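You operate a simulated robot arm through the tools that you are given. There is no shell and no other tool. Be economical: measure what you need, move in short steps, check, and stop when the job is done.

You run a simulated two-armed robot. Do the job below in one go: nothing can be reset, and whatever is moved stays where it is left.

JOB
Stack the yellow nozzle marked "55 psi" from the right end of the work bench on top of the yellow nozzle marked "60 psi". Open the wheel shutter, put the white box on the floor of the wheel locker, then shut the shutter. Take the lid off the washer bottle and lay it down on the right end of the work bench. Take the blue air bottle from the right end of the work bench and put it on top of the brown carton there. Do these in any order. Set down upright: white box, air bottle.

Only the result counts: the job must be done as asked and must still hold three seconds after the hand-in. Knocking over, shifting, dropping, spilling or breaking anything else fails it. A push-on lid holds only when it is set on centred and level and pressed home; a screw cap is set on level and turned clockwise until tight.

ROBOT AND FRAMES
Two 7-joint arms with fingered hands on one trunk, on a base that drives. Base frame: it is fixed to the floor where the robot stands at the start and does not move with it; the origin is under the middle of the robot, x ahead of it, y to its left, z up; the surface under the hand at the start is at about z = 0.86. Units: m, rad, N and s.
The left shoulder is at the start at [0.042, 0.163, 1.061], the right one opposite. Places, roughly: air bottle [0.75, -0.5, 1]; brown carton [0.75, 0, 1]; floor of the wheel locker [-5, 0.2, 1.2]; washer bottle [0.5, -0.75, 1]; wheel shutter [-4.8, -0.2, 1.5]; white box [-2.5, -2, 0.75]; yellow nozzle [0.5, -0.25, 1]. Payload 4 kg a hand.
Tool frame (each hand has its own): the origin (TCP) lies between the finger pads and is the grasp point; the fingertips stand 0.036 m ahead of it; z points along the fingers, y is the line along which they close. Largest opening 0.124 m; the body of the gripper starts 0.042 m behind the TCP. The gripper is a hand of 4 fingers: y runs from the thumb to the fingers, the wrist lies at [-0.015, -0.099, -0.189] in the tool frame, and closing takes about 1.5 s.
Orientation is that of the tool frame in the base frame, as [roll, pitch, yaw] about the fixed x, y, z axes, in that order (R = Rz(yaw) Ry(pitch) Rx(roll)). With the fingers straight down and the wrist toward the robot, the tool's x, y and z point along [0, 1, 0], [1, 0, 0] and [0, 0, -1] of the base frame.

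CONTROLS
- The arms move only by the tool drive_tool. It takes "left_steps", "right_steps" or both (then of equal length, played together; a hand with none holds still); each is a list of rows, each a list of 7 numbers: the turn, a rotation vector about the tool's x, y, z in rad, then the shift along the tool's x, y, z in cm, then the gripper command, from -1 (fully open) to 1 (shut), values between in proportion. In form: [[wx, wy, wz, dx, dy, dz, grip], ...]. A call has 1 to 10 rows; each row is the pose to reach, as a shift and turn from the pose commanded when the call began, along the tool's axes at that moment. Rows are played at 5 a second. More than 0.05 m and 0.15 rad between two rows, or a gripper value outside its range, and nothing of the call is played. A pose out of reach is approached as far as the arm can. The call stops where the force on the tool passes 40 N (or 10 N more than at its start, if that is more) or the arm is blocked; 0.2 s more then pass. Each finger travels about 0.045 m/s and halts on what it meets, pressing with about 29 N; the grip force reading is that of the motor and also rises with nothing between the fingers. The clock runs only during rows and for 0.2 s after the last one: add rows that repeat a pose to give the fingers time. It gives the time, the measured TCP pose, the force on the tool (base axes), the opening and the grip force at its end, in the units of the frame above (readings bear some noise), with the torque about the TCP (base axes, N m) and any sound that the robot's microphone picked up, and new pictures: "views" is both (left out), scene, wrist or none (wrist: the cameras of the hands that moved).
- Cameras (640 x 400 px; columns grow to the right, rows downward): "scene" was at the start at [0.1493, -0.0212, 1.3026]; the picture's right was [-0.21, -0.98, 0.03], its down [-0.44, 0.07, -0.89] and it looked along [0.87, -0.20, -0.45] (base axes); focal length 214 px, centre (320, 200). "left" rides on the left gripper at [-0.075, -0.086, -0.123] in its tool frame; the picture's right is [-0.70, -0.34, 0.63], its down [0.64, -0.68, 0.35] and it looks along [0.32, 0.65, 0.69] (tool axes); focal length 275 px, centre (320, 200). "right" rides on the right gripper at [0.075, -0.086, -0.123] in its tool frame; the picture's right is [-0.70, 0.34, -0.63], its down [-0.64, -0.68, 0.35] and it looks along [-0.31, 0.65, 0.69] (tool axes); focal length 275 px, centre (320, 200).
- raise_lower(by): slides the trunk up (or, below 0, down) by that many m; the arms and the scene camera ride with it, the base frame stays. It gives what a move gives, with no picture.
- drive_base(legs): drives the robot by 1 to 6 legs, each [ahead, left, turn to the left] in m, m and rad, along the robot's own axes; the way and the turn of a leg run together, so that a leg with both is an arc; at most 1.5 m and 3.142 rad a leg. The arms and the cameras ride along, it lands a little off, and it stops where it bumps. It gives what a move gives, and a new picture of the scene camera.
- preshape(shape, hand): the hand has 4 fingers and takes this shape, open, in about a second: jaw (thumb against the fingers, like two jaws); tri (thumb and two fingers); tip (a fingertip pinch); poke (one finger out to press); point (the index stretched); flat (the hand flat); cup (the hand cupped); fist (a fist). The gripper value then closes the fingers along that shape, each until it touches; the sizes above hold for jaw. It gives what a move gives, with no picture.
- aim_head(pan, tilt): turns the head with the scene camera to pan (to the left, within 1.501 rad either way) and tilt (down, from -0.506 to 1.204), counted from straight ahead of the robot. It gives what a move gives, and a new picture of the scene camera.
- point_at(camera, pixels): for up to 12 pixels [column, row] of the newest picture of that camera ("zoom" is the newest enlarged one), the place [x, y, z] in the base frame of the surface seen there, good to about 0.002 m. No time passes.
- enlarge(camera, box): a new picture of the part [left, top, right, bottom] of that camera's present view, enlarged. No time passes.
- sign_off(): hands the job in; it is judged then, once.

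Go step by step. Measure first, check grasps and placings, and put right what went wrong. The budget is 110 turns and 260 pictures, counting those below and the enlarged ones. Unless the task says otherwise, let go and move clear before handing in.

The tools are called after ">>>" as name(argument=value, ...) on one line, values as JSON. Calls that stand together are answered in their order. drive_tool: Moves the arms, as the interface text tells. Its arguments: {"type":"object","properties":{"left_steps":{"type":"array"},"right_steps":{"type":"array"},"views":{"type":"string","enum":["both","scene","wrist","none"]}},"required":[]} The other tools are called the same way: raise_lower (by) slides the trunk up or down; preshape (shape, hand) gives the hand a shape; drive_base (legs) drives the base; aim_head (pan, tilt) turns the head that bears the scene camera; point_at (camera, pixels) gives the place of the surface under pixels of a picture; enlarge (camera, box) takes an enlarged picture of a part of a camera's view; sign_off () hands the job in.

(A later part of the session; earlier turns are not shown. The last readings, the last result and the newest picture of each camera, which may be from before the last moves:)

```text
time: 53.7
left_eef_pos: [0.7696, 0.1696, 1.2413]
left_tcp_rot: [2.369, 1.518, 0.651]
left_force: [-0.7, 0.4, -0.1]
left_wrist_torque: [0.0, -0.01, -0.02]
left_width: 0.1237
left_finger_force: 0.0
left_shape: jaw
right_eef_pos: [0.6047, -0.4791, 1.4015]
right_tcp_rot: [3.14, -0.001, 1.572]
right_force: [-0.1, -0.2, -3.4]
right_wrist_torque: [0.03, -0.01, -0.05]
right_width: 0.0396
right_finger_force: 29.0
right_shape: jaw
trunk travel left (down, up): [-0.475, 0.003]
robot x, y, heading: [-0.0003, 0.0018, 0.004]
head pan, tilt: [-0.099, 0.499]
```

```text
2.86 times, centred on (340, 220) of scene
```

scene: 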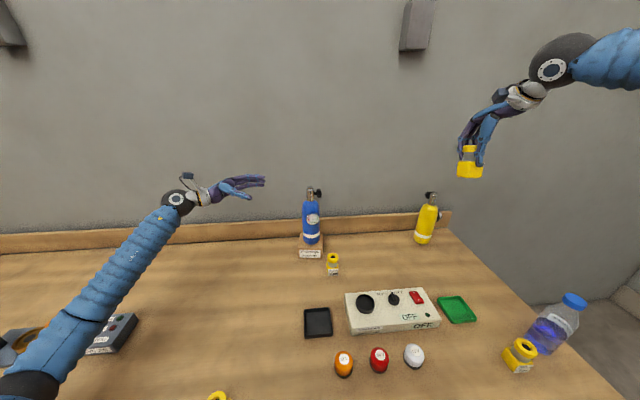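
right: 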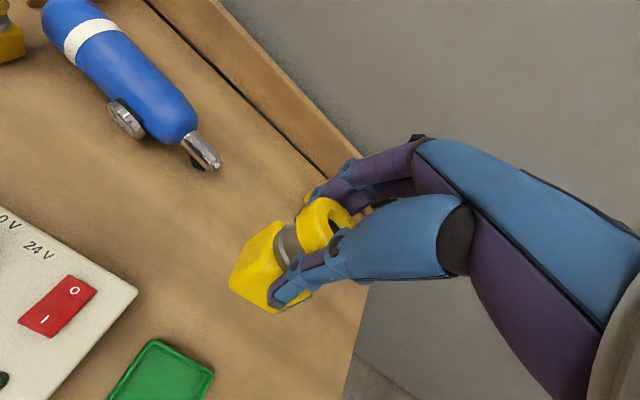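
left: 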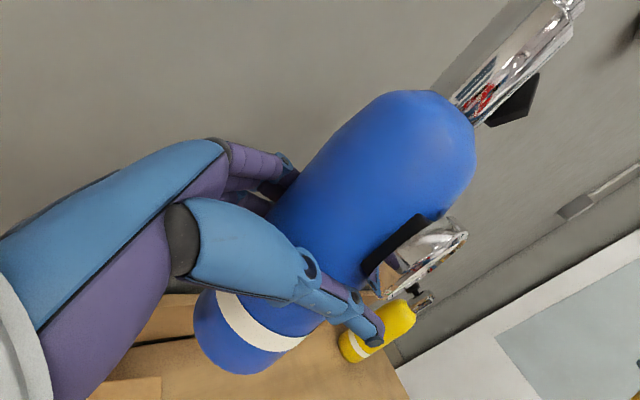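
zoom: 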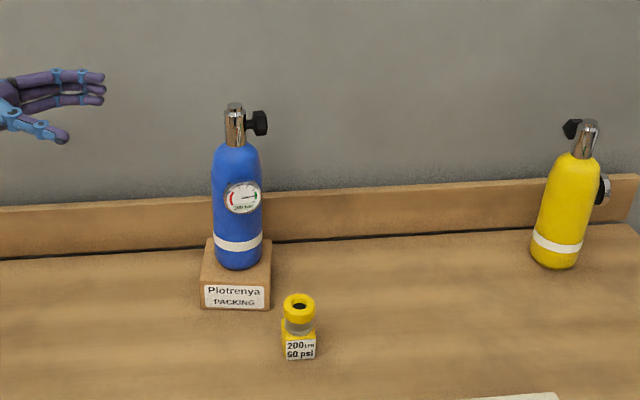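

>>> enlarge(camera="scene", box=[313, 245, 353, 280])

>>> drive_tool(right_steps=[[0, 0, 0, 4, 1, 1, 1], [0, 0, 0, 8, 2, 2, 1], [0, 0, 0, 12, 3.2, 4, 1], [0, 0, 0, 16, 4.4, 6, 1], [0, 0, 0, 20, 5.6, 8, 1], [0, 0, 0, 24, 7, 10, 1], [0, 0, 0, 28, 8.4, 12, 1], [0, 0, 0, 32, 10, 14, 1], [0, 0, 0, 35, 11, 17, 1], [0, 0, 0, 35.8, 11.3, 20, 1]], views="both")

>>> enlarge(camera="scene", box=[260, 150, 420, 290])

```text
11.43 times, centred on (333, 262) of scene
```

zoom: 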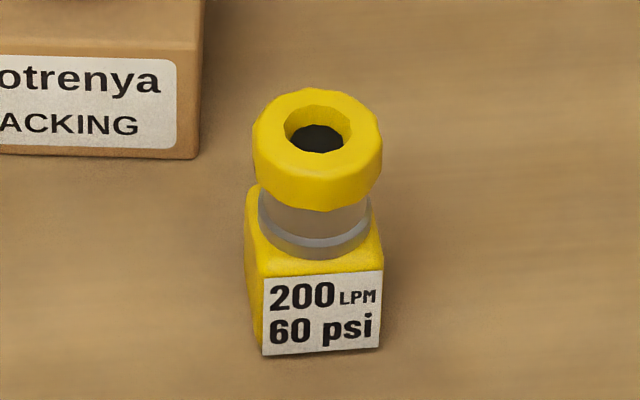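

```text
time: 55.9
left_eef_pos: [0.7707, 0.1698, 1.2402]
left_tcp_rot: [2.362, 1.517, 0.645]
left_force: [-0.6, -0.5, 0.7]
left_wrist_torque: [-0.01, 0.01, 0.0]
left_width: 0.1237
left_finger_force: 0.0
left_shape: jaw
right_eef_pos: [0.7163, -0.1219, 1.2001]
right_tcp_rot: [-3.14, 0.0, 1.574]
right_force: [-0.3, -0.7, -2.5]
right_wrist_torque: [0.0, 0.03, -0.01]
right_width: 0.0392
right_finger_force: 29.1
right_shape: jaw
trunk travel left (down, up): [-0.475, 0.003]
robot x, y, heading: [0.0019, 0.0023, 0.005]
head pan, tilt: [-0.099, 0.499]
```

scene: 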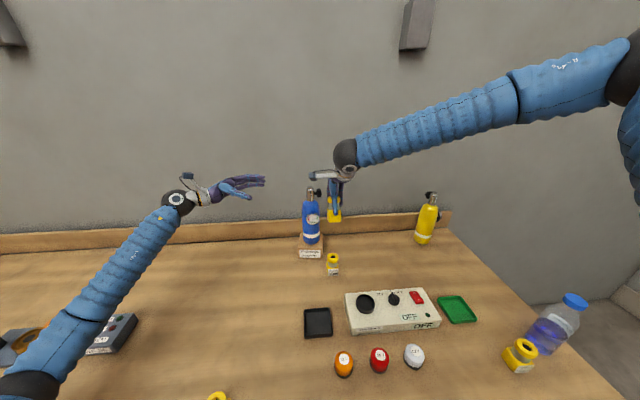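
right: 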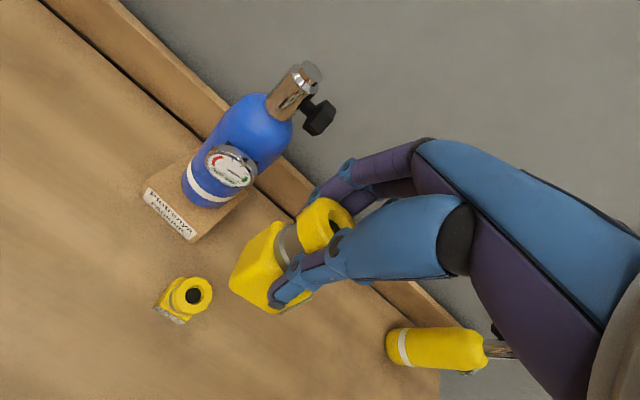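

```text
2.86 times, centred on (340, 220) of scene
```

zoom: 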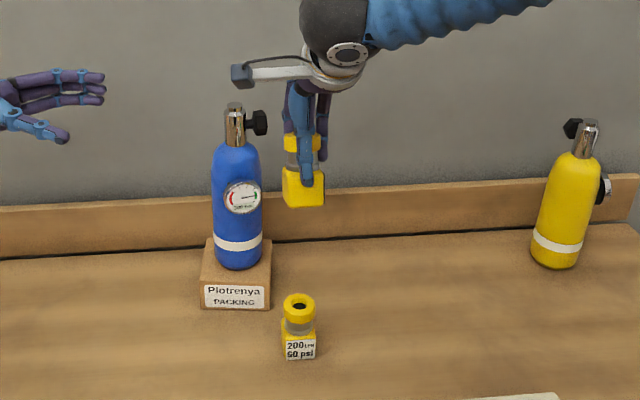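

>>> enlarge(camera="right", box=[140, 260, 230, 340])

>>> enlarge(camera="scene", box=[300, 175, 370, 225])

>>> point_at(camera="zoom", pixels=[[250, 200], [320, 205], [400, 200], [250, 265], [320, 270], [395, 265], [300, 130], [260, 115]])

>>> point_at(camera="right", pixels=[[178, 298], [208, 290], [190, 282], [196, 308], [202, 283], [184, 308], [270, 265], [240, 285], [278, 230]])

```text
5.00 times, centred on (185, 300) of right
```

zoom: 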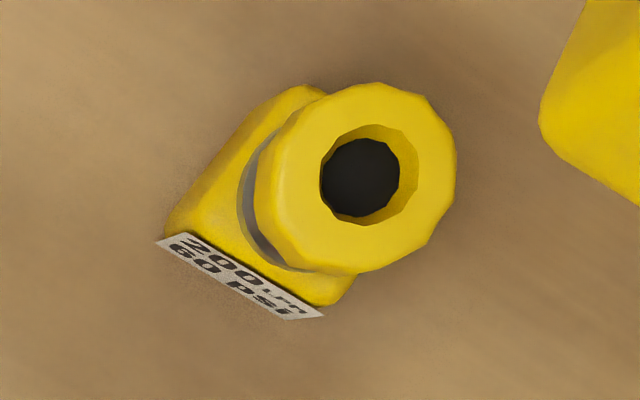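

```text
8.00 times, centred on (335, 200) of scene
```

zoom: 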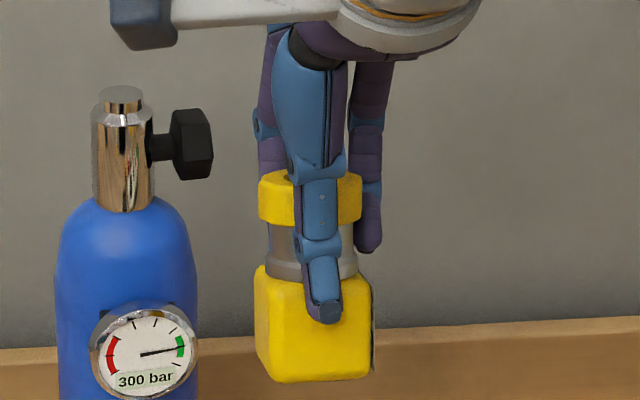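

```text
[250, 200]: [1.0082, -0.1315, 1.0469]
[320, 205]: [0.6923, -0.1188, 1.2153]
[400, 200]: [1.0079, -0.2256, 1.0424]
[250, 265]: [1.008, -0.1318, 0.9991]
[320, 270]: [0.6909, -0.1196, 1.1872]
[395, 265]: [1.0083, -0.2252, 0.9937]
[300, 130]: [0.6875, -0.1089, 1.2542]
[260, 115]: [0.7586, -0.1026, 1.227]
```

```text
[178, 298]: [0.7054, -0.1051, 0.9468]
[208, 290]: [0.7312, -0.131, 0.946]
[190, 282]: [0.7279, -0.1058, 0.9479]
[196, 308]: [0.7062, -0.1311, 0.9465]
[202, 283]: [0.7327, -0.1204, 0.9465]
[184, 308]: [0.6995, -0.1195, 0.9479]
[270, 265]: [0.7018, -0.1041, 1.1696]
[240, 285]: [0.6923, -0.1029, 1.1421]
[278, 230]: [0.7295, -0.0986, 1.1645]
```

>>> point_at(camera="zoom", pixels=[[258, 330], [368, 340], [275, 378], [362, 370], [320, 376], [265, 200], [355, 200], [285, 178], [290, 340]])

>>> point_at(camera="right", pixels=[[230, 290], [262, 224], [246, 248], [275, 312], [238, 270], [340, 205], [325, 200], [345, 222]])

```text
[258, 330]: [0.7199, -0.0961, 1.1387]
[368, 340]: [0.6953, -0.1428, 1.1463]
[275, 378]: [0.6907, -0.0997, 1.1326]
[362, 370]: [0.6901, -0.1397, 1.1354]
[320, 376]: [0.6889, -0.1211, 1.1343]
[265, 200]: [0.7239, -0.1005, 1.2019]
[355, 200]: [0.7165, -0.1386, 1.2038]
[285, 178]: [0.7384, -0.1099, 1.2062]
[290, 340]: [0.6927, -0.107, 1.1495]
```

```text
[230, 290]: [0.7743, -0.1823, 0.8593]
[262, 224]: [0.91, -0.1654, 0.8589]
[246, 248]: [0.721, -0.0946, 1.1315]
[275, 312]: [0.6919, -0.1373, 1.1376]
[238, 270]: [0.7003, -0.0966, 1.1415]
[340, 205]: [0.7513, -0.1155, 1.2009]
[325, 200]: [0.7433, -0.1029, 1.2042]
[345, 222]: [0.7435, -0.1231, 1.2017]
```

The held block centre is (0.715, -0.1195) and the 60 collar centre (0.717, -0.119), so they are nearly aligned. I'll shift 2 mm and descend close to contact.

>>> drive_tool(right_steps=[[0, 0, 0, 0.1, 0.2, 4, 1], [0, 0, 0, 0.1, 0.2, 8, 1], [0, 0, 0, 0.1, 0.2, 12, 1], [0, 0, 0, 0.1, 0.2, 15, 1], [0, 0, 0, 0.1, 0.2, 16.2, 1], [0, 0, 0, 0.1, 0.2, 16.2, 1]], views="both")

>>> enlarge(camera="scene", box=[300, 215, 370, 285])

```text
time: 57.3
left_eef_pos: [0.7705, 0.1708, 1.242]
left_tcp_rot: [2.347, 1.519, 0.63]
left_force: [0.2, -0.3, 0.0]
left_wrist_torque: [0.01, 0.0, 0.02]
left_width: 0.1236
left_finger_force: 0.1
left_shape: jaw
right_eef_pos: [0.7182, -0.1243, 1.0376]
right_tcp_rot: [-3.14, -0.002, 1.573]
right_force: [-0.1, -0.7, -1.9]
right_wrist_torque: [0.0, 0.02, -0.05]
right_width: 0.0391
right_finger_force: 28.9
right_shape: jaw
trunk travel left (down, up): [-0.475, 0.003]
robot x, y, heading: [0.0013, 0.0055, 0.001]
head pan, tilt: [-0.099, 0.499]
```

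scene: 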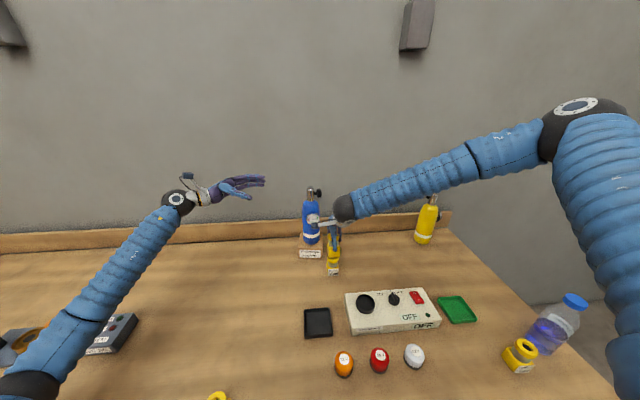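
right: 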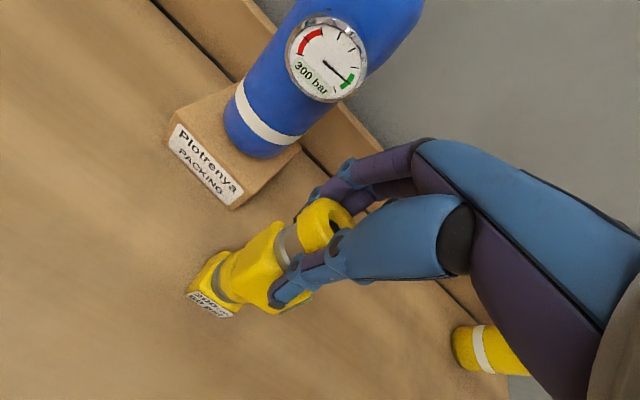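

```text
5.71 times, centred on (335, 250) of scene
```

zoom: 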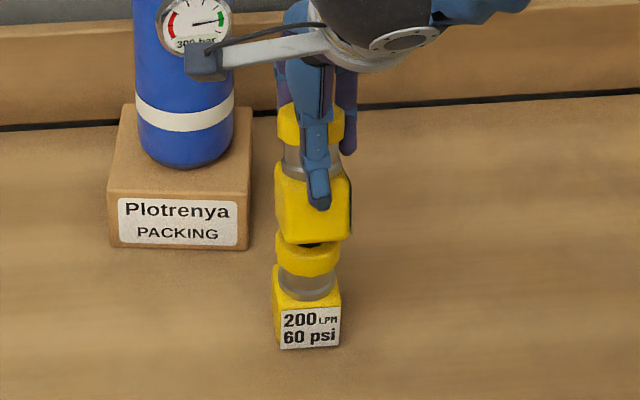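

The block sits about 4 mm too far toward -y (zoom centre 313 against 307). I'll correct that and check again.

>>> drive_tool(right_steps=[[0, 0, 0, 0.4, 0, 0, 1], [0, 0, 0, 0.4, 0, 0.2, 1], [0, 0, 0, 0.4, 0, 0.2, 1]], views="both")

>>> enlarge(camera="right", box=[170, 180, 330, 330])

>>> enlarge(camera="scene", box=[310, 230, 360, 280])

>>> point_at(camera="zoom", pixels=[[240, 190], [320, 195], [400, 180], [240, 275], [310, 290], [380, 270], [230, 120], [300, 120], [395, 120]])

```text
time: 58.1
left_eef_pos: [0.7705, 0.171, 1.2418]
left_tcp_rot: [2.34, 1.519, 0.624]
left_force: [-0.4, -1.2, -0.7]
left_wrist_torque: [-0.01, 0.03, -0.01]
left_width: 0.1235
left_finger_force: 0.2
left_shape: jaw
right_eef_pos: [0.7169, -0.1217, 1.0412]
right_tcp_rot: [3.141, -0.003, 1.573]
right_force: [-0.2, 0.0, -1.9]
right_wrist_torque: [-0.02, 0.0, 0.02]
right_width: 0.0395
right_finger_force: 29.3
right_shape: jaw
right hand out of reach, approached as far as the arm can: row 1, 2, 3
trunk travel left (down, up): [-0.475, 0.003]
robot x, y, heading: [0.0054, 0.0009, 0.004]
head pan, tilt: [-0.099, 0.499]
```

scene: 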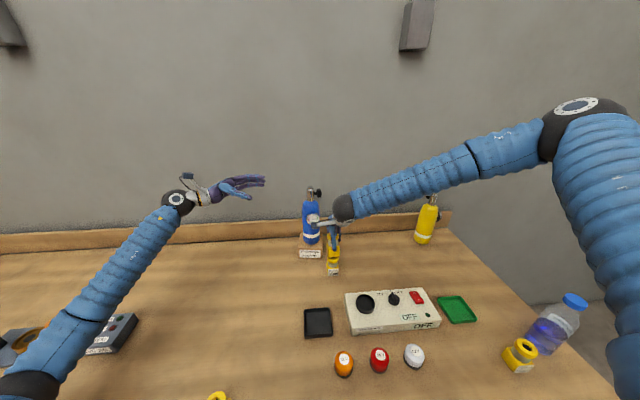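
right: 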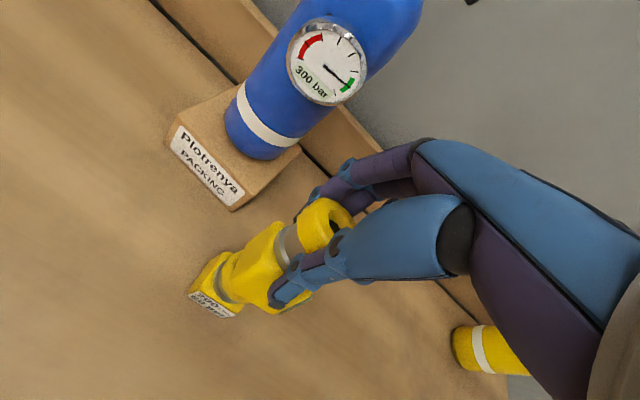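

```text
2.67 times, centred on (250, 255) of right
```

zoom: 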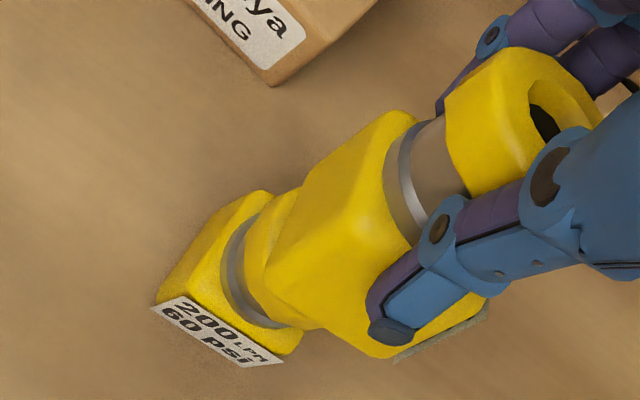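

```text
8.00 times, centred on (335, 255) of scene
```

zoom: 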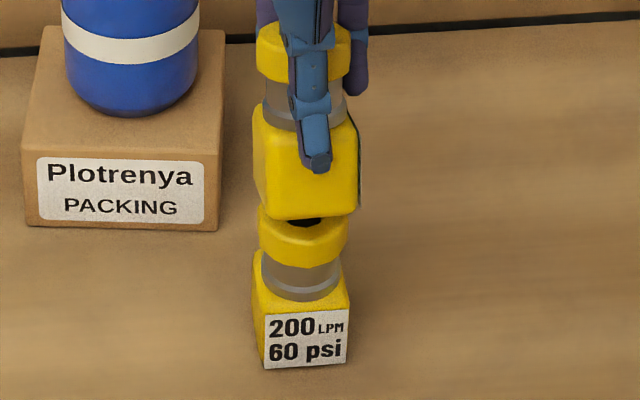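

```text
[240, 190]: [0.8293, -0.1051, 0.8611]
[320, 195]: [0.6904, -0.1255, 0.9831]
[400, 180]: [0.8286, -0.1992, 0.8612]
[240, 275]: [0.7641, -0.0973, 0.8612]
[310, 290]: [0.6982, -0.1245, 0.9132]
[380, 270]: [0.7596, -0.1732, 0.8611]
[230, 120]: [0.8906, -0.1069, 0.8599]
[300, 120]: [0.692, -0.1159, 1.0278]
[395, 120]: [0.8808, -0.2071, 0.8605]
```

The right hand has reached its limit here because the trunk is too high. I'll raise both hands and then lower the trunk, after checking how high the left elbow is.

>>> drive_tool(left_steps=[[0, 0, 0, -4, 0, 0, -1], [0, 0, 0, -8, 0, 0, -1], [0, 0, 0, -12, 0, 0, -1], [0, 0, 0, -16, 0, 0, -1]], right_steps=[[0, 0, 0, 0, 0, -3, 1], [0, 0, 0, 0, 0, -7, 1], [0, 0, 0, 0, 0, -11, 1], [0, 0, 0, 0, 0, -14, 1]], views="scene")

>>> point_at(camera="scene", pixels=[[20, 385], [30, 375], [60, 345], [10, 370], [40, 390], [80, 330]])

```text
time: 59.1
left_eef_pos: [0.7611, 0.1719, 1.4034]
left_tcp_rot: [2.348, 1.516, 0.631]
left_force: [-0.6, 0.0, -0.2]
left_wrist_torque: [-0.02, 0.03, 0.02]
left_width: 0.1238
left_finger_force: 0.1
left_shape: jaw
right_eef_pos: [0.7162, -0.1232, 1.1793]
right_tcp_rot: [3.141, 0.0, 1.572]
right_force: [-0.2, -0.1, -1.9]
right_wrist_torque: [-0.02, 0.01, -0.05]
right_width: 0.0392
right_finger_force: 28.2
right_shape: jaw
trunk travel left (down, up): [-0.475, 0.003]
robot x, y, heading: [0.0011, 0.0022, 0.0]
head pan, tilt: [-0.099, 0.499]
```

scene: 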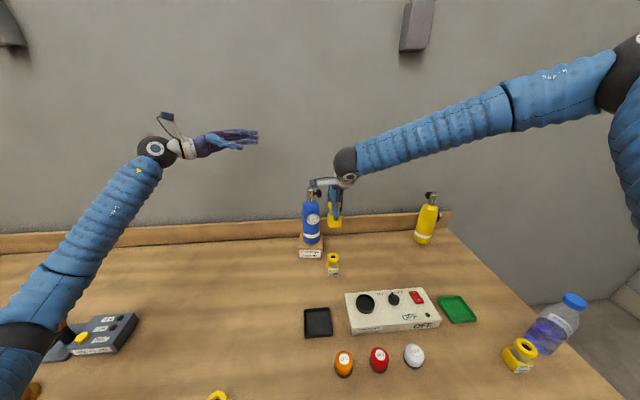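

```text
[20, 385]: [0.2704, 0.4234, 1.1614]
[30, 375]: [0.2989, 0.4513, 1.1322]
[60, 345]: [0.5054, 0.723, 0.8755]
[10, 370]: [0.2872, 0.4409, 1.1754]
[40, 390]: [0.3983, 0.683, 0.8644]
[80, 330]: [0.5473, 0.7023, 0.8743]
```

>>> raise_lower(by=-0.12)

>>> drive_tool(right_steps=[[0, 0, 0, 0.1, 0, 0.5, 1], [0, 0, 0, 0.2, 0, 1.2, 1], [0, 0, 0, 0.2, 0, 2, 1], [0, 0, 0, 0.2, 0, 2, 1]], views="both")

>>> enlarge(camera="scene", box=[310, 200, 370, 260])

```text
time: 60.6
left_eef_pos: [0.7625, 0.1709, 1.2828]
left_tcp_rot: [2.349, 1.517, 0.632]
left_force: [-0.6, -0.5, 0.4]
left_wrist_torque: [-0.02, -0.05, 0.01]
left_width: 0.1234
left_finger_force: 0.0
left_shape: jaw
right_eef_pos: [0.7156, -0.1221, 1.061]
right_tcp_rot: [-3.141, -0.001, 1.571]
right_force: [0.0, -0.4, -1.8]
right_wrist_torque: [-0.02, 0.01, 0.01]
right_width: 0.0393
right_finger_force: 29.1
right_shape: jaw
trunk travel left (down, up): [-0.355, 0.123]
robot x, y, heading: [-0.0011, -0.0008, 0.004]
head pan, tilt: [-0.099, 0.499]
```

```text
time: 61.6
left_eef_pos: [0.7653, 0.1706, 1.2817]
left_tcp_rot: [2.346, 1.52, 0.629]
left_force: [0.3, 0.4, 1.2]
left_wrist_torque: [0.01, -0.02, -0.03]
left_width: 0.1235
left_finger_force: 0.0
left_shape: jaw
right_eef_pos: [0.716, -0.1199, 1.0423]
right_tcp_rot: [3.141, 0.0, 1.573]
right_force: [1.4, -0.3, -2.1]
right_wrist_torque: [-0.03, 0.0, 0.0]
right_width: 0.0392
right_finger_force: 28.7
right_shape: jaw
trunk travel left (down, up): [-0.355, 0.123]
robot x, y, heading: [0.0007, 0.0022, -0.001]
head pan, tilt: [-0.099, 0.499]
```

scene: 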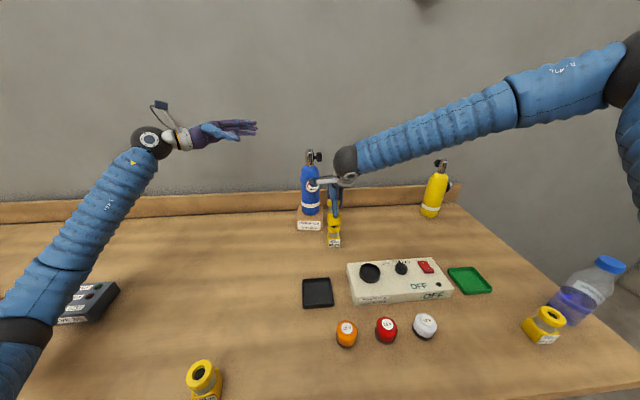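
right: 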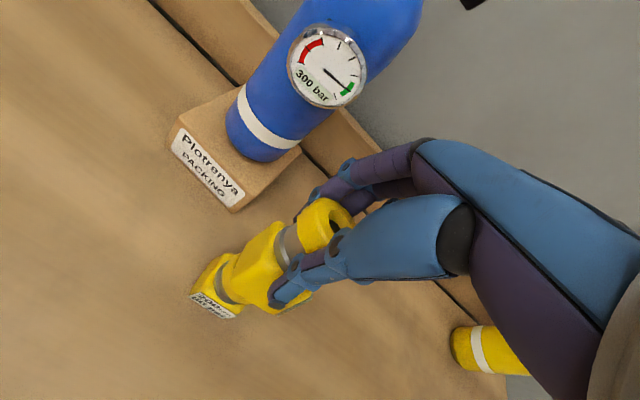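

```text
6.67 times, centred on (340, 230) of scene
```

zoom: 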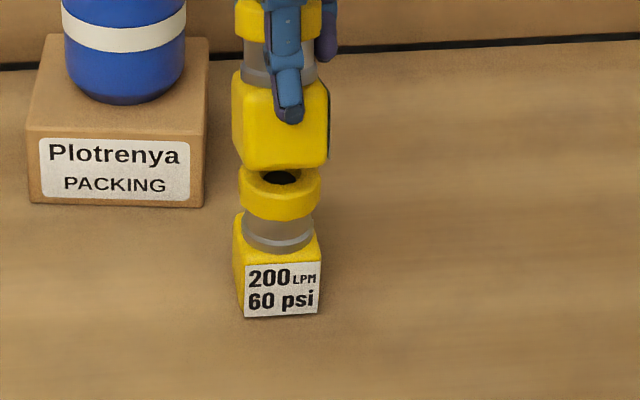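

The block is centred over the ring (zoom columns 281 and 280). I'll creep down to contact.

>>> drive_tool(right_steps=[[0, 0, 0, 0, 0, 0.5, 1], [0, 0, 0, 0, 0, 0.8, 1], [0, 0, 0, 0, 0, 1.0, 1], [0, 0, 0, 0, 0, 1.1, 1], [0, 0, 0, 0, 0, 1.1, 1]], views="none")

>>> enlarge(camera="scene", box=[310, 200, 370, 260])

```text
time: 62.8
left_eef_pos: [0.7646, 0.1711, 1.2823]
left_tcp_rot: [2.335, 1.517, 0.619]
left_force: [1.1, -0.4, 0.4]
left_wrist_torque: [-0.01, 0.0, -0.01]
left_width: 0.1237
left_finger_force: 0.0
left_shape: jaw
right_eef_pos: [0.7165, -0.121, 1.0307]
right_tcp_rot: [-3.141, 0.001, 1.573]
right_force: [0.1, 1.5, 6.1]
right_wrist_torque: [0.05, -0.17, 0.03]
right_width: 0.0394
right_finger_force: 29.1
right_shape: jaw
trunk travel left (down, up): [-0.355, 0.123]
robot x, y, heading: [-0.0015, 0.0018, -0.0]
head pan, tilt: [-0.099, 0.499]
```

```text
6.67 times, centred on (340, 230) of scene
```

zoom: 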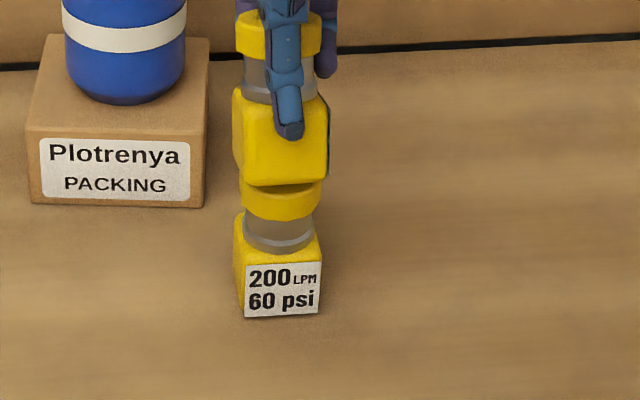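

Contact at 6 N, with the stack straight. I'll open gently and then rise.

>>> drive_tool(right_steps=[[0, 0, 0, 0, 0, 0, 0.3], [0, 0, 0, 0, 0, 0, 0.15], [0, 0, 0, 0, 0, 0, 0], [0, 0, 0, 0, 0, 0, -0.1], [0, 0, 0, 0, 0, 0, -0.2], [0, 0, 0, 0, 0, 0, -0.2], [0, 0, 0, 0, 0, -1, -0.2], [0, 0, 0, 0, 0, -3, -0.2]], views="scene")

>>> enlarge(camera="scene", box=[310, 180, 370, 260])

```text
time: 64.6
left_eef_pos: [0.7644, 0.1719, 1.2829]
left_tcp_rot: [2.358, 1.52, 0.641]
left_force: [0.1, -0.5, 0.7]
left_wrist_torque: [-0.01, 0.0, 0.03]
left_width: 0.1237
left_finger_force: 0.1
left_shape: jaw
right_eef_pos: [0.7181, -0.1208, 1.0599]
right_tcp_rot: [-3.141, 0.001, 1.574]
right_force: [0.5, 0.3, 0.3]
right_wrist_torque: [-0.01, 0.0, 0.0]
right_width: 0.0745
right_finger_force: 0.0
right_shape: jaw
trunk travel left (down, up): [-0.355, 0.123]
robot x, y, heading: [0.0034, 0.0003, -0.001]
head pan, tilt: [-0.099, 0.499]
```

scene: 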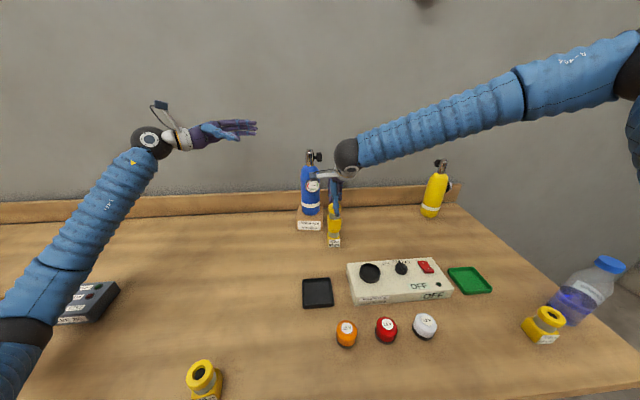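

```text
5.00 times, centred on (340, 220) of scene
```

zoom: 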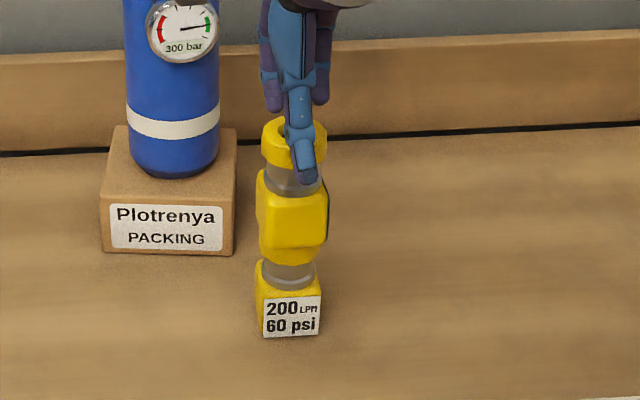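

The stack stands. I'll raise the right hand clear and move it toward the washer bottle.

>>> drive_tool(right_steps=[[0, 0, 0, 0, 0, -4, -0.2], [0, 0, 0, 0, 0, -8.5, -0.4], [0, 0, 0, 0, 0, -13, -0.6], [0, 0, 0, 0, 0, -17, -1], [0, 0, 0, -4, -2, -19, -1], [0, 0, 0, -8, -4, -20, -1], [0, 0, 0, -12, -6, -21, -1], [0, 0, 0, -16, -8, -22, -1], [0, 0, 0, -20, -10, -22, -1], [0, 0, 0, -24, -12, -22, -1]], views="none")

>>> drive_tool(right_steps=[[0, 0, 0, -3.5, -3, 0, -1], [0, 0, 0, -7, -6, 0, -1], [0, 0, 0, -10.5, -9, 0, -1], [0, 0, 0, -14, -12, 0, -1], [0, 0, 0, -17.5, -14, 0, -1], [0, 0, 0, -21, -16, 0, -1]], views="wrist")

>>> aim_head(pan=-0.8, tilt=0.6)

```text
time: 66.8
left_eef_pos: [0.7617, 0.1679, 1.2836]
left_tcp_rot: [2.374, 1.514, 0.661]
left_force: [0.2, 0.9, -0.4]
left_wrist_torque: [0.02, -0.04, 0.05]
left_width: 0.1236
left_finger_force: 0.1
left_shape: jaw
right_eef_pos: [0.5947, -0.3615, 1.2811]
right_tcp_rot: [3.142, -0.002, 1.574]
right_force: [-0.2, -0.5, 0.2]
right_wrist_torque: [0.02, -0.01, -0.03]
right_width: 0.1235
right_finger_force: 0.1
right_shape: jaw
trunk travel left (down, up): [-0.355, 0.123]
robot x, y, heading: [-0.0012, 0.0013, 0.006]
head pan, tilt: [-0.099, 0.499]
```

```text
time: 68.2
left_eef_pos: [0.7609, 0.1713, 1.2852]
left_tcp_rot: [2.342, 1.516, 0.628]
left_force: [-0.4, 0.3, -0.4]
left_wrist_torque: [0.02, -0.03, 0.04]
left_width: 0.1237
left_finger_force: 0.0
left_shape: jaw
right_eef_pos: [0.4329, -0.5741, 1.2781]
right_tcp_rot: [3.141, -0.001, 1.578]
right_force: [-0.6, 0.1, -0.7]
right_wrist_torque: [0.01, -0.02, -0.01]
right_width: 0.1239
right_finger_force: 0.0
right_shape: jaw
trunk travel left (down, up): [-0.355, 0.123]
robot x, y, heading: [-0.0002, -0.0003, 0.005]
head pan, tilt: [-0.099, 0.499]
```

right: 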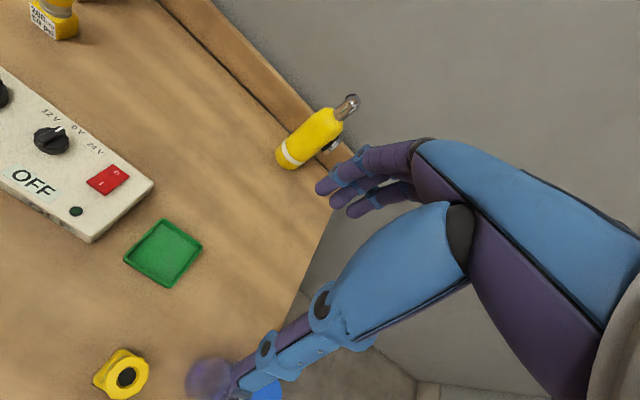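

```text
time: 69.3
left_eef_pos: [0.7631, 0.1701, 1.2813]
left_tcp_rot: [2.381, 1.519, 0.664]
left_force: [0.0, -0.3, -0.5]
left_wrist_torque: [-0.02, 0.01, 0.01]
left_width: 0.1235
left_finger_force: 0.0
left_shape: jaw
right_eef_pos: [0.4337, -0.5729, 1.2772]
right_tcp_rot: [-3.139, 0.0, 1.572]
right_force: [-0.8, 0.3, 0.6]
right_wrist_torque: [-0.02, 0.01, 0.05]
right_width: 0.1239
right_finger_force: 0.1
right_shape: jaw
trunk travel left (down, up): [-0.355, 0.123]
robot x, y, heading: [0.0019, -0.0014, 0.004]
head pan, tilt: [-0.799, 0.6]
```

scene: 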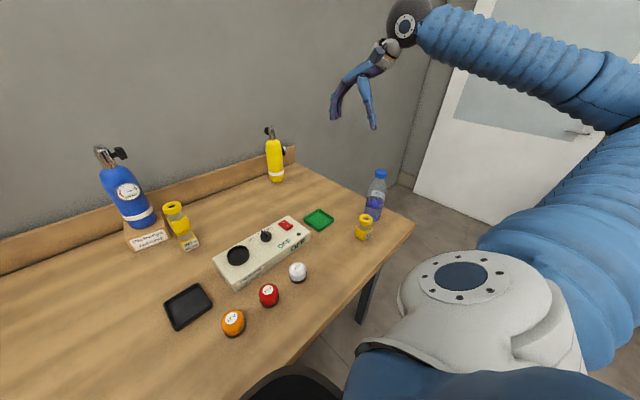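

>>> enlarge(camera="scene", box=[330, 150, 430, 250])

>>> point_at(camera="zoom", pixels=[[320, 88], [290, 92], [350, 92], [320, 78], [320, 105], [320, 120], [310, 160], [300, 220], [340, 240], [270, 230], [345, 200], [240, 290]])

>>> enlarge(camera="scene", box=[140, 185, 220, 260])

```text
4.00 times, centred on (380, 200) of scene
```

zoom: 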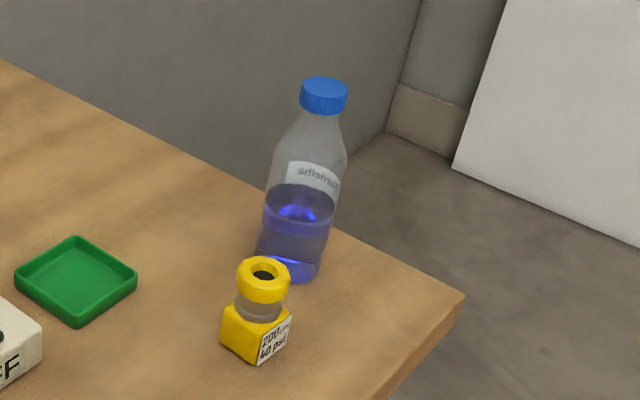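

```text
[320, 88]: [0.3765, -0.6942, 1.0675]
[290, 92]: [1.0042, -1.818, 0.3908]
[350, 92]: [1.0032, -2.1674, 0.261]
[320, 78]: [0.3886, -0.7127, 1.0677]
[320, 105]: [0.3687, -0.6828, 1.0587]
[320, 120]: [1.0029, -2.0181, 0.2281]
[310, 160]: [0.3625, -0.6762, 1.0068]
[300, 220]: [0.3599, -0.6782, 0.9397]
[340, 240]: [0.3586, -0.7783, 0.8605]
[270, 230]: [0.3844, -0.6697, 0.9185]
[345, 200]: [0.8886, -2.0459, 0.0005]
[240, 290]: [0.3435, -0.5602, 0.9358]
```

```text
5.33 times, centred on (180, 222) of scene
```

zoom: 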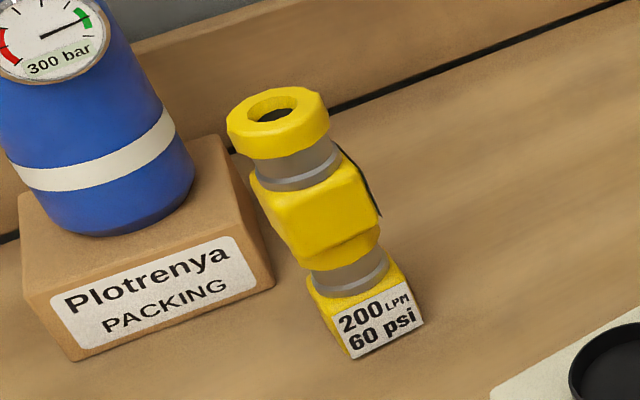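

The stack looks good. The washer cap (zoom 322,95) is ribbed with its centre near (0.378, -0.698) and its top at 1.0675. I'll look closer to decide whether it screws on.

>>> enlarge(camera="scene", box=[360, 160, 400, 190])

>>> drive_tool(left_steps=[[0, 0, 0, -3, -3, 0, -1], [0, 0, 0, -6, -6, 0, -1], [0, 0, 0, -9, -9, 0, -1], [0, 0, 0, -11, -12, 0, -1], [0, 0, 0, -11, -16, -1, -1], [0, 0, 0, -11, -20, -2, -1], [0, 0, 0, -11, -24, -3, -1], [0, 0, 0, -11, -27, -4, -1]], views="none")

```text
13.33 times, centred on (380, 175) of scene
```

zoom: 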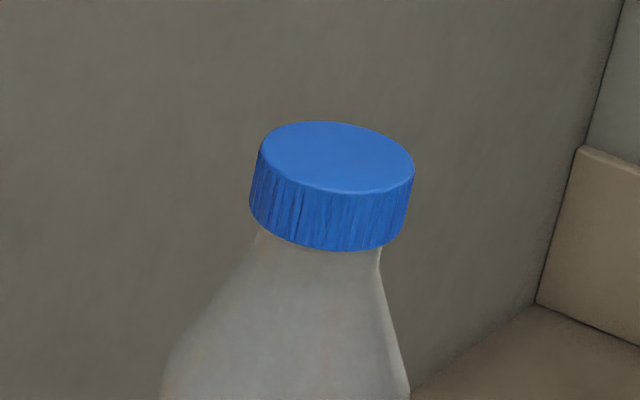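

```text
time: 71.1
left_eef_pos: [0.498, 0.2444, 1.3829]
left_tcp_rot: [2.361, 1.515, 0.645]
left_force: [0.4, 0.5, 0.0]
left_wrist_torque: [-0.02, 0.03, -0.02]
left_width: 0.124
left_finger_force: 0.0
left_shape: jaw
right_eef_pos: [0.4335, -0.5741, 1.2766]
right_tcp_rot: [-3.14, 0.0, 1.573]
right_force: [0.3, -0.3, 0.8]
right_wrist_torque: [0.01, 0.01, 0.0]
right_width: 0.124
right_finger_force: 0.2
right_shape: jaw
trunk travel left (down, up): [-0.355, 0.123]
robot x, y, heading: [0.0033, 0.0033, 0.001]
head pan, tilt: [-0.799, 0.6]
```

It's a ribbed screw cap, so one hand has to hold the bottle. I'll turn the base to face it, so the right hand can hold the body from the free side while the left unscrews from above.

>>> drive_base(legs=[[0, 0, -0.5]])

>>> drive_base(legs=[[0, 0, -0.52]])

>>> aim_head(pan=0.0, tilt=0.6)

```text
time: 72.9
left_eef_pos: [0.5539, -0.0228, 1.3841]
left_tcp_rot: [2.323, 1.517, 0.106]
left_force: [-0.6, -0.7, 1.3]
left_wrist_torque: [-0.02, -0.01, 0.0]
left_width: 0.1238
left_finger_force: 0.1
left_shape: jaw
right_eef_pos: [0.1031, -0.7098, 1.2769]
right_tcp_rot: [3.141, 0.001, 1.07]
right_force: [0.0, 0.0, 0.4]
right_wrist_torque: [0.0, 0.01, -0.02]
right_width: 0.1237
right_finger_force: 0.1
right_shape: jaw
trunk travel left (down, up): [-0.355, 0.123]
robot x, y, heading: [0.0016, 0.002, -0.502]
head pan, tilt: [-0.799, 0.6]
```

scene: 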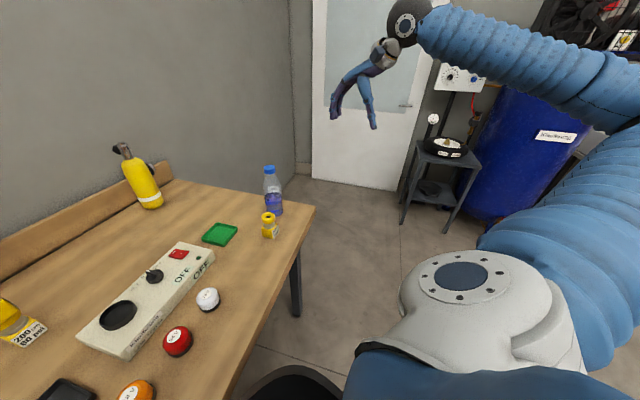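

```text
time: 74.8
left_eef_pos: [0.4655, -0.2988, 1.3822]
left_tcp_rot: [2.365, 1.517, -0.382]
left_force: [0.0, -0.1, -0.2]
left_wrist_torque: [-0.03, 0.01, -0.01]
left_width: 0.1235
left_finger_force: 0.2
left_shape: jaw
right_eef_pos: [-0.2703, -0.6651, 1.2762]
right_tcp_rot: [3.141, 0.0, 0.541]
right_force: [-0.7, 0.2, -0.3]
right_wrist_torque: [0.01, 0.02, -0.01]
right_width: 0.1238
right_finger_force: 0.1
right_shape: jaw
trunk travel left (down, up): [-0.355, 0.123]
robot x, y, heading: [0.0035, 0.0038, -1.03]
head pan, tilt: [-0.799, 0.6]
```

scene: 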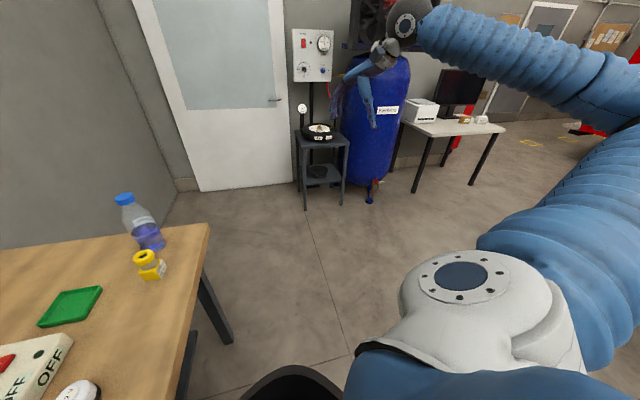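

```text
time: 75.9
left_eef_pos: [0.464, -0.2991, 1.3825]
left_tcp_rot: [2.338, 1.516, -0.409]
left_force: [-0.5, 1.0, -1.5]
left_wrist_torque: [-0.03, 0.0, 0.0]
left_width: 0.1239
left_finger_force: 0.1
left_shape: jaw
right_eef_pos: [-0.2694, -0.6644, 1.2774]
right_tcp_rot: [-3.14, -0.001, 0.541]
right_force: [0.4, 0.8, 0.1]
right_wrist_torque: [-0.02, -0.01, 0.01]
right_width: 0.1239
right_finger_force: 0.1
right_shape: jaw
trunk travel left (down, up): [-0.355, 0.123]
robot x, y, heading: [0.002, 0.0026, -1.03]
head pan, tilt: [0.0, 0.6]
```

scene: 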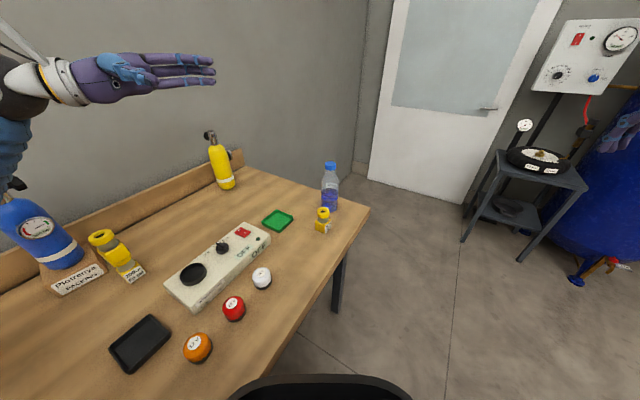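

The view is clear and the washer bottle is at (330,185). In the robot frame it is at (0.794, -0.039). I'll turn the right hand to point left with its fingers horizontal, still high and off the bench.

>>> drive_tool(right_steps=[[0, 0.14, 0, 0, 2, 0, -1], [0, 0.28, 0, 0, 5, 0, -1], [0, 0.42, 0, 0, 8, 0, -1], [0, 0.56, 0, 1, 12, 0, -1], [0, 0.7, 0, 2, 16, 0, -1], [0, 0.84, 0, 3, 20, 0, -1], [0, 0.98, 0, 4, 24, 0, -1], [0, 1.12, 0, 6, 27, 2, -1], [0, 1.26, 0, 8, 30, 4, -1], [0, 1.4, 0, 10, 31, 7, -1]], views="both")

>>> point_at(camera="scene", pixels=[[369, 208], [330, 290], [285, 378], [330, 163], [330, 168], [330, 178], [323, 212], [323, 228], [278, 219]])

```text
time: 78.1
left_eef_pos: [0.4646, -0.3003, 1.3829]
left_tcp_rot: [2.371, 1.515, -0.377]
left_force: [0.4, 0.1, 0.1]
left_wrist_torque: [0.0, 0.0, 0.01]
left_width: 0.1239
left_finger_force: 0.0
left_shape: jaw
right_eef_pos: [-0.0263, -0.882, 1.2086]
right_tcp_rot: [-3.132, -1.401, 0.53]
right_force: [-0.3, -0.4, 0.0]
right_wrist_torque: [0.01, 0.0, 0.01]
right_width: 0.1238
right_finger_force: 0.1
right_shape: jaw
trunk travel left (down, up): [-0.355, 0.123]
robot x, y, heading: [0.0021, 0.0014, -1.034]
head pan, tilt: [0.0, 0.6]
```

scene: 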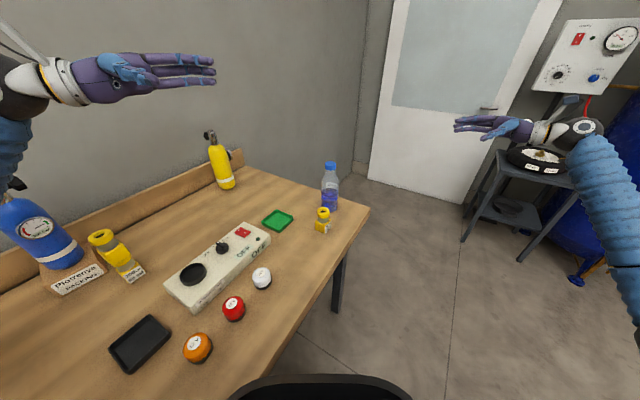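
right: 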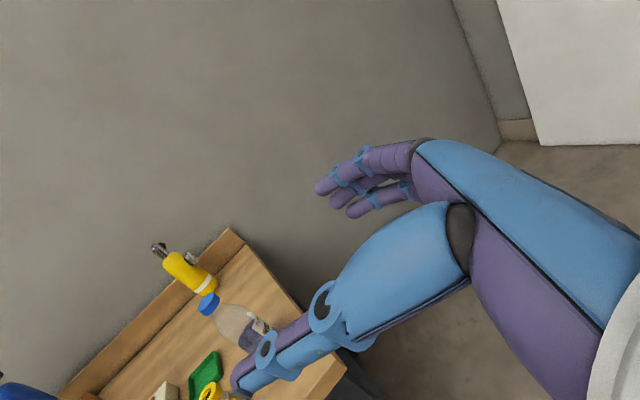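

```text
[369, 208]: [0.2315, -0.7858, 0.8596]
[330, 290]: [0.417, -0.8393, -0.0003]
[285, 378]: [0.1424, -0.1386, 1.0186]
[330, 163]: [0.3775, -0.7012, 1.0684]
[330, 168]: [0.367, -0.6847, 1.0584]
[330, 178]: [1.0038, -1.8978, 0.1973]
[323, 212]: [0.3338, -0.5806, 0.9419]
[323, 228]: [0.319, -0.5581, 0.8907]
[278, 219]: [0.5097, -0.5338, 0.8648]
```

Bench corner is at (0.23, -0.786), so the right hand can come in from the free side. I'll lower it to z = 0.94 beside the bottle.

>>> drive_tool(right_steps=[[0, 0.02, 0, -2.5, 0.6, 2.8, -1], [0, 0.04, 0, -5, 1.2, 5.7, -1], [0, 0.06, 0, -7.6, 1.8, 8.6, -1], [0, 0.08, 0, -10.2, 2.4, 11.6, -1], [0, 0.1, 0, -12.8, 3, 14.5, -1], [0, 0.12, 0, -15.4, 3.6, 17.4, -1], [0, 0.14, 0, -18, 4.2, 20.4, -1], [0, 0.16, 0, -20.5, 4.7, 23.3, -1], [0, 0.17, 0, -22.9, 5.1, 26.1, -1], [0, 0.17, 0, -22.9, 5.1, 26.1, -1]], views="both")

>>> enlarge(camera="scene", box=[280, 140, 480, 260])

```text
time: 80.3
left_eef_pos: [0.4648, -0.2996, 1.3844]
left_tcp_rot: [2.362, 1.517, -0.384]
left_force: [-0.7, -0.4, -0.3]
left_wrist_torque: [0.0, -0.03, -0.02]
left_width: 0.1238
left_finger_force: 0.1
left_shape: jaw
right_eef_pos: [0.1874, -0.8121, 0.9378]
right_tcp_rot: [-2.355, -1.569, -0.247]
right_force: [0.7, 0.3, 0.5]
right_wrist_torque: [0.0, 0.01, -0.01]
right_width: 0.1239
right_finger_force: 0.0
right_shape: jaw
trunk travel left (down, up): [-0.355, 0.123]
robot x, y, heading: [0.0041, 0.0037, -1.033]
head pan, tilt: [0.0, 0.6]
```

scene: 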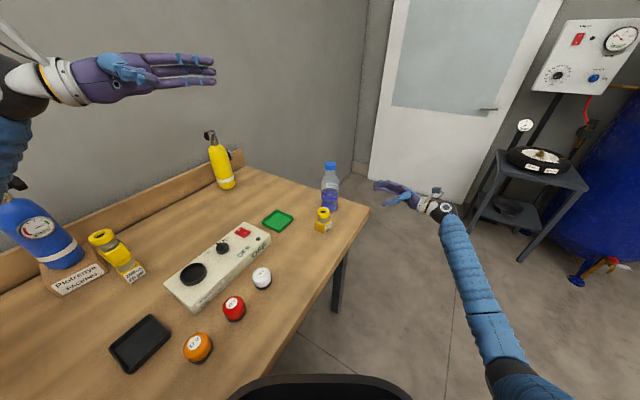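
right: 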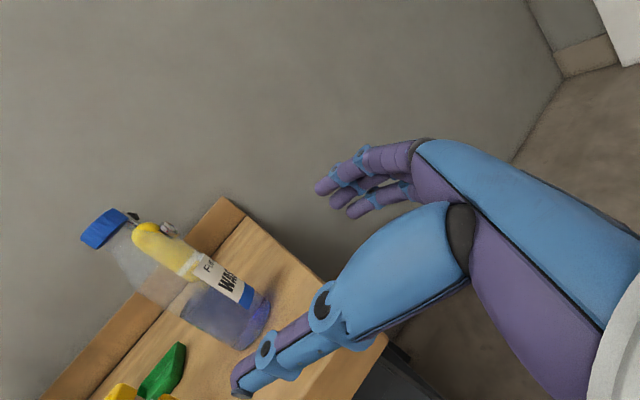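

```text
3.20 times, centred on (380, 200) of scene
```

zoom: 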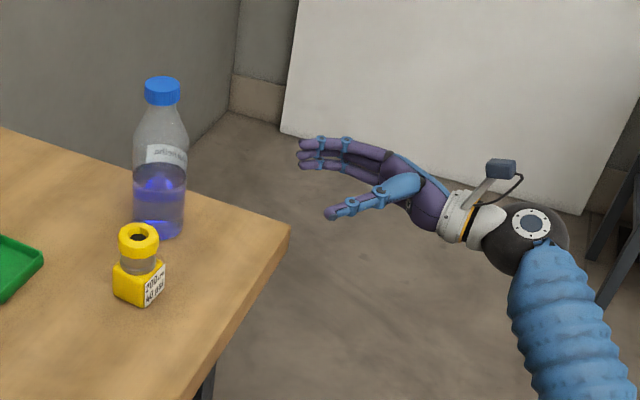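

The hand is level and clear of the bench. I'll slide it 21.7 cm to enclose the bottle without closing yet.

>>> drive_tool(right_steps=[[0, 0, 0, 0, 0.4, 4, -1], [0, 0, 0, 0, 0.4, 8, -1], [0, 0, 0, 0, 0.4, 12, -1], [0, 0, 0, 0, 0.4, 15, -1], [0, 0, 0, 0, 0.4, 18, -1], [0, 0, 0, 0, 0.4, 20, -1], [0, 0, 0, 0, 0.4, 21.7, -1], [0, 0, 0, 0, 0.4, 21.7, -1]], views="both")

>>> enlarge(camera="scene", box=[280, 140, 440, 260])

```text
time: 82.1
left_eef_pos: [0.4656, -0.2986, 1.383]
left_tcp_rot: [2.37, 1.518, -0.377]
left_force: [-0.6, -0.2, 0.0]
left_wrist_torque: [0.01, -0.05, 0.02]
left_width: 0.1235
left_finger_force: 0.0
left_shape: jaw
right_eef_pos: [0.3776, -0.7016, 0.9378]
right_tcp_rot: [2.865, -1.57, 0.815]
right_force: [0.2, 0.2, -0.7]
right_wrist_torque: [-0.01, -0.02, 0.0]
right_width: 0.1237
right_finger_force: 0.0
right_shape: jaw
trunk travel left (down, up): [-0.355, 0.123]
robot x, y, heading: [0.006, 0.0014, -1.026]
head pan, tilt: [0.0, 0.6]
```

scene: 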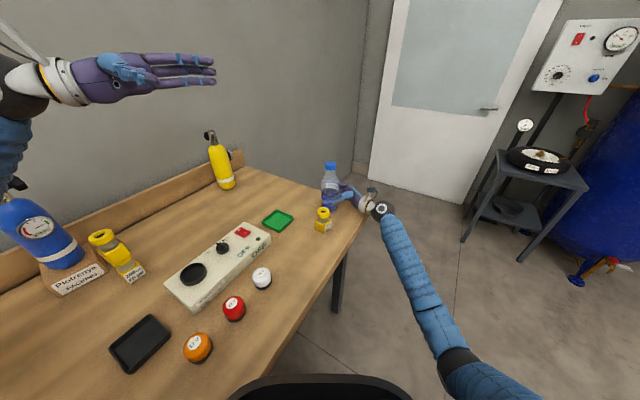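
right: 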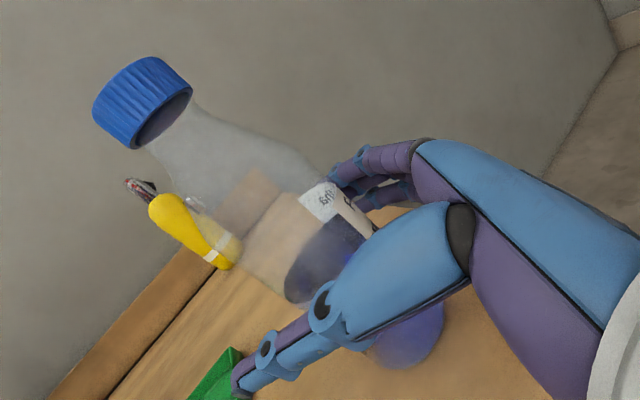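

```text
3.33 times, centred on (360, 200) of scene
```

zoom: 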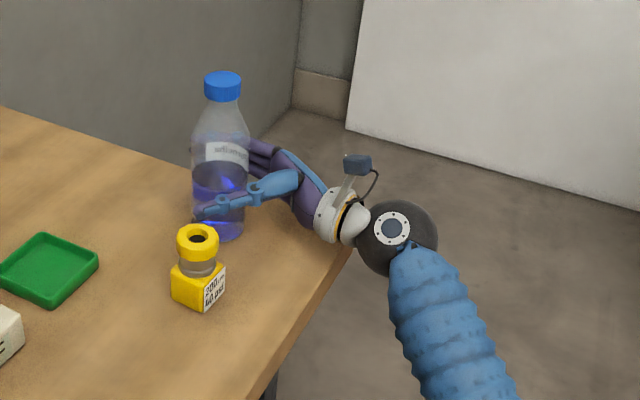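

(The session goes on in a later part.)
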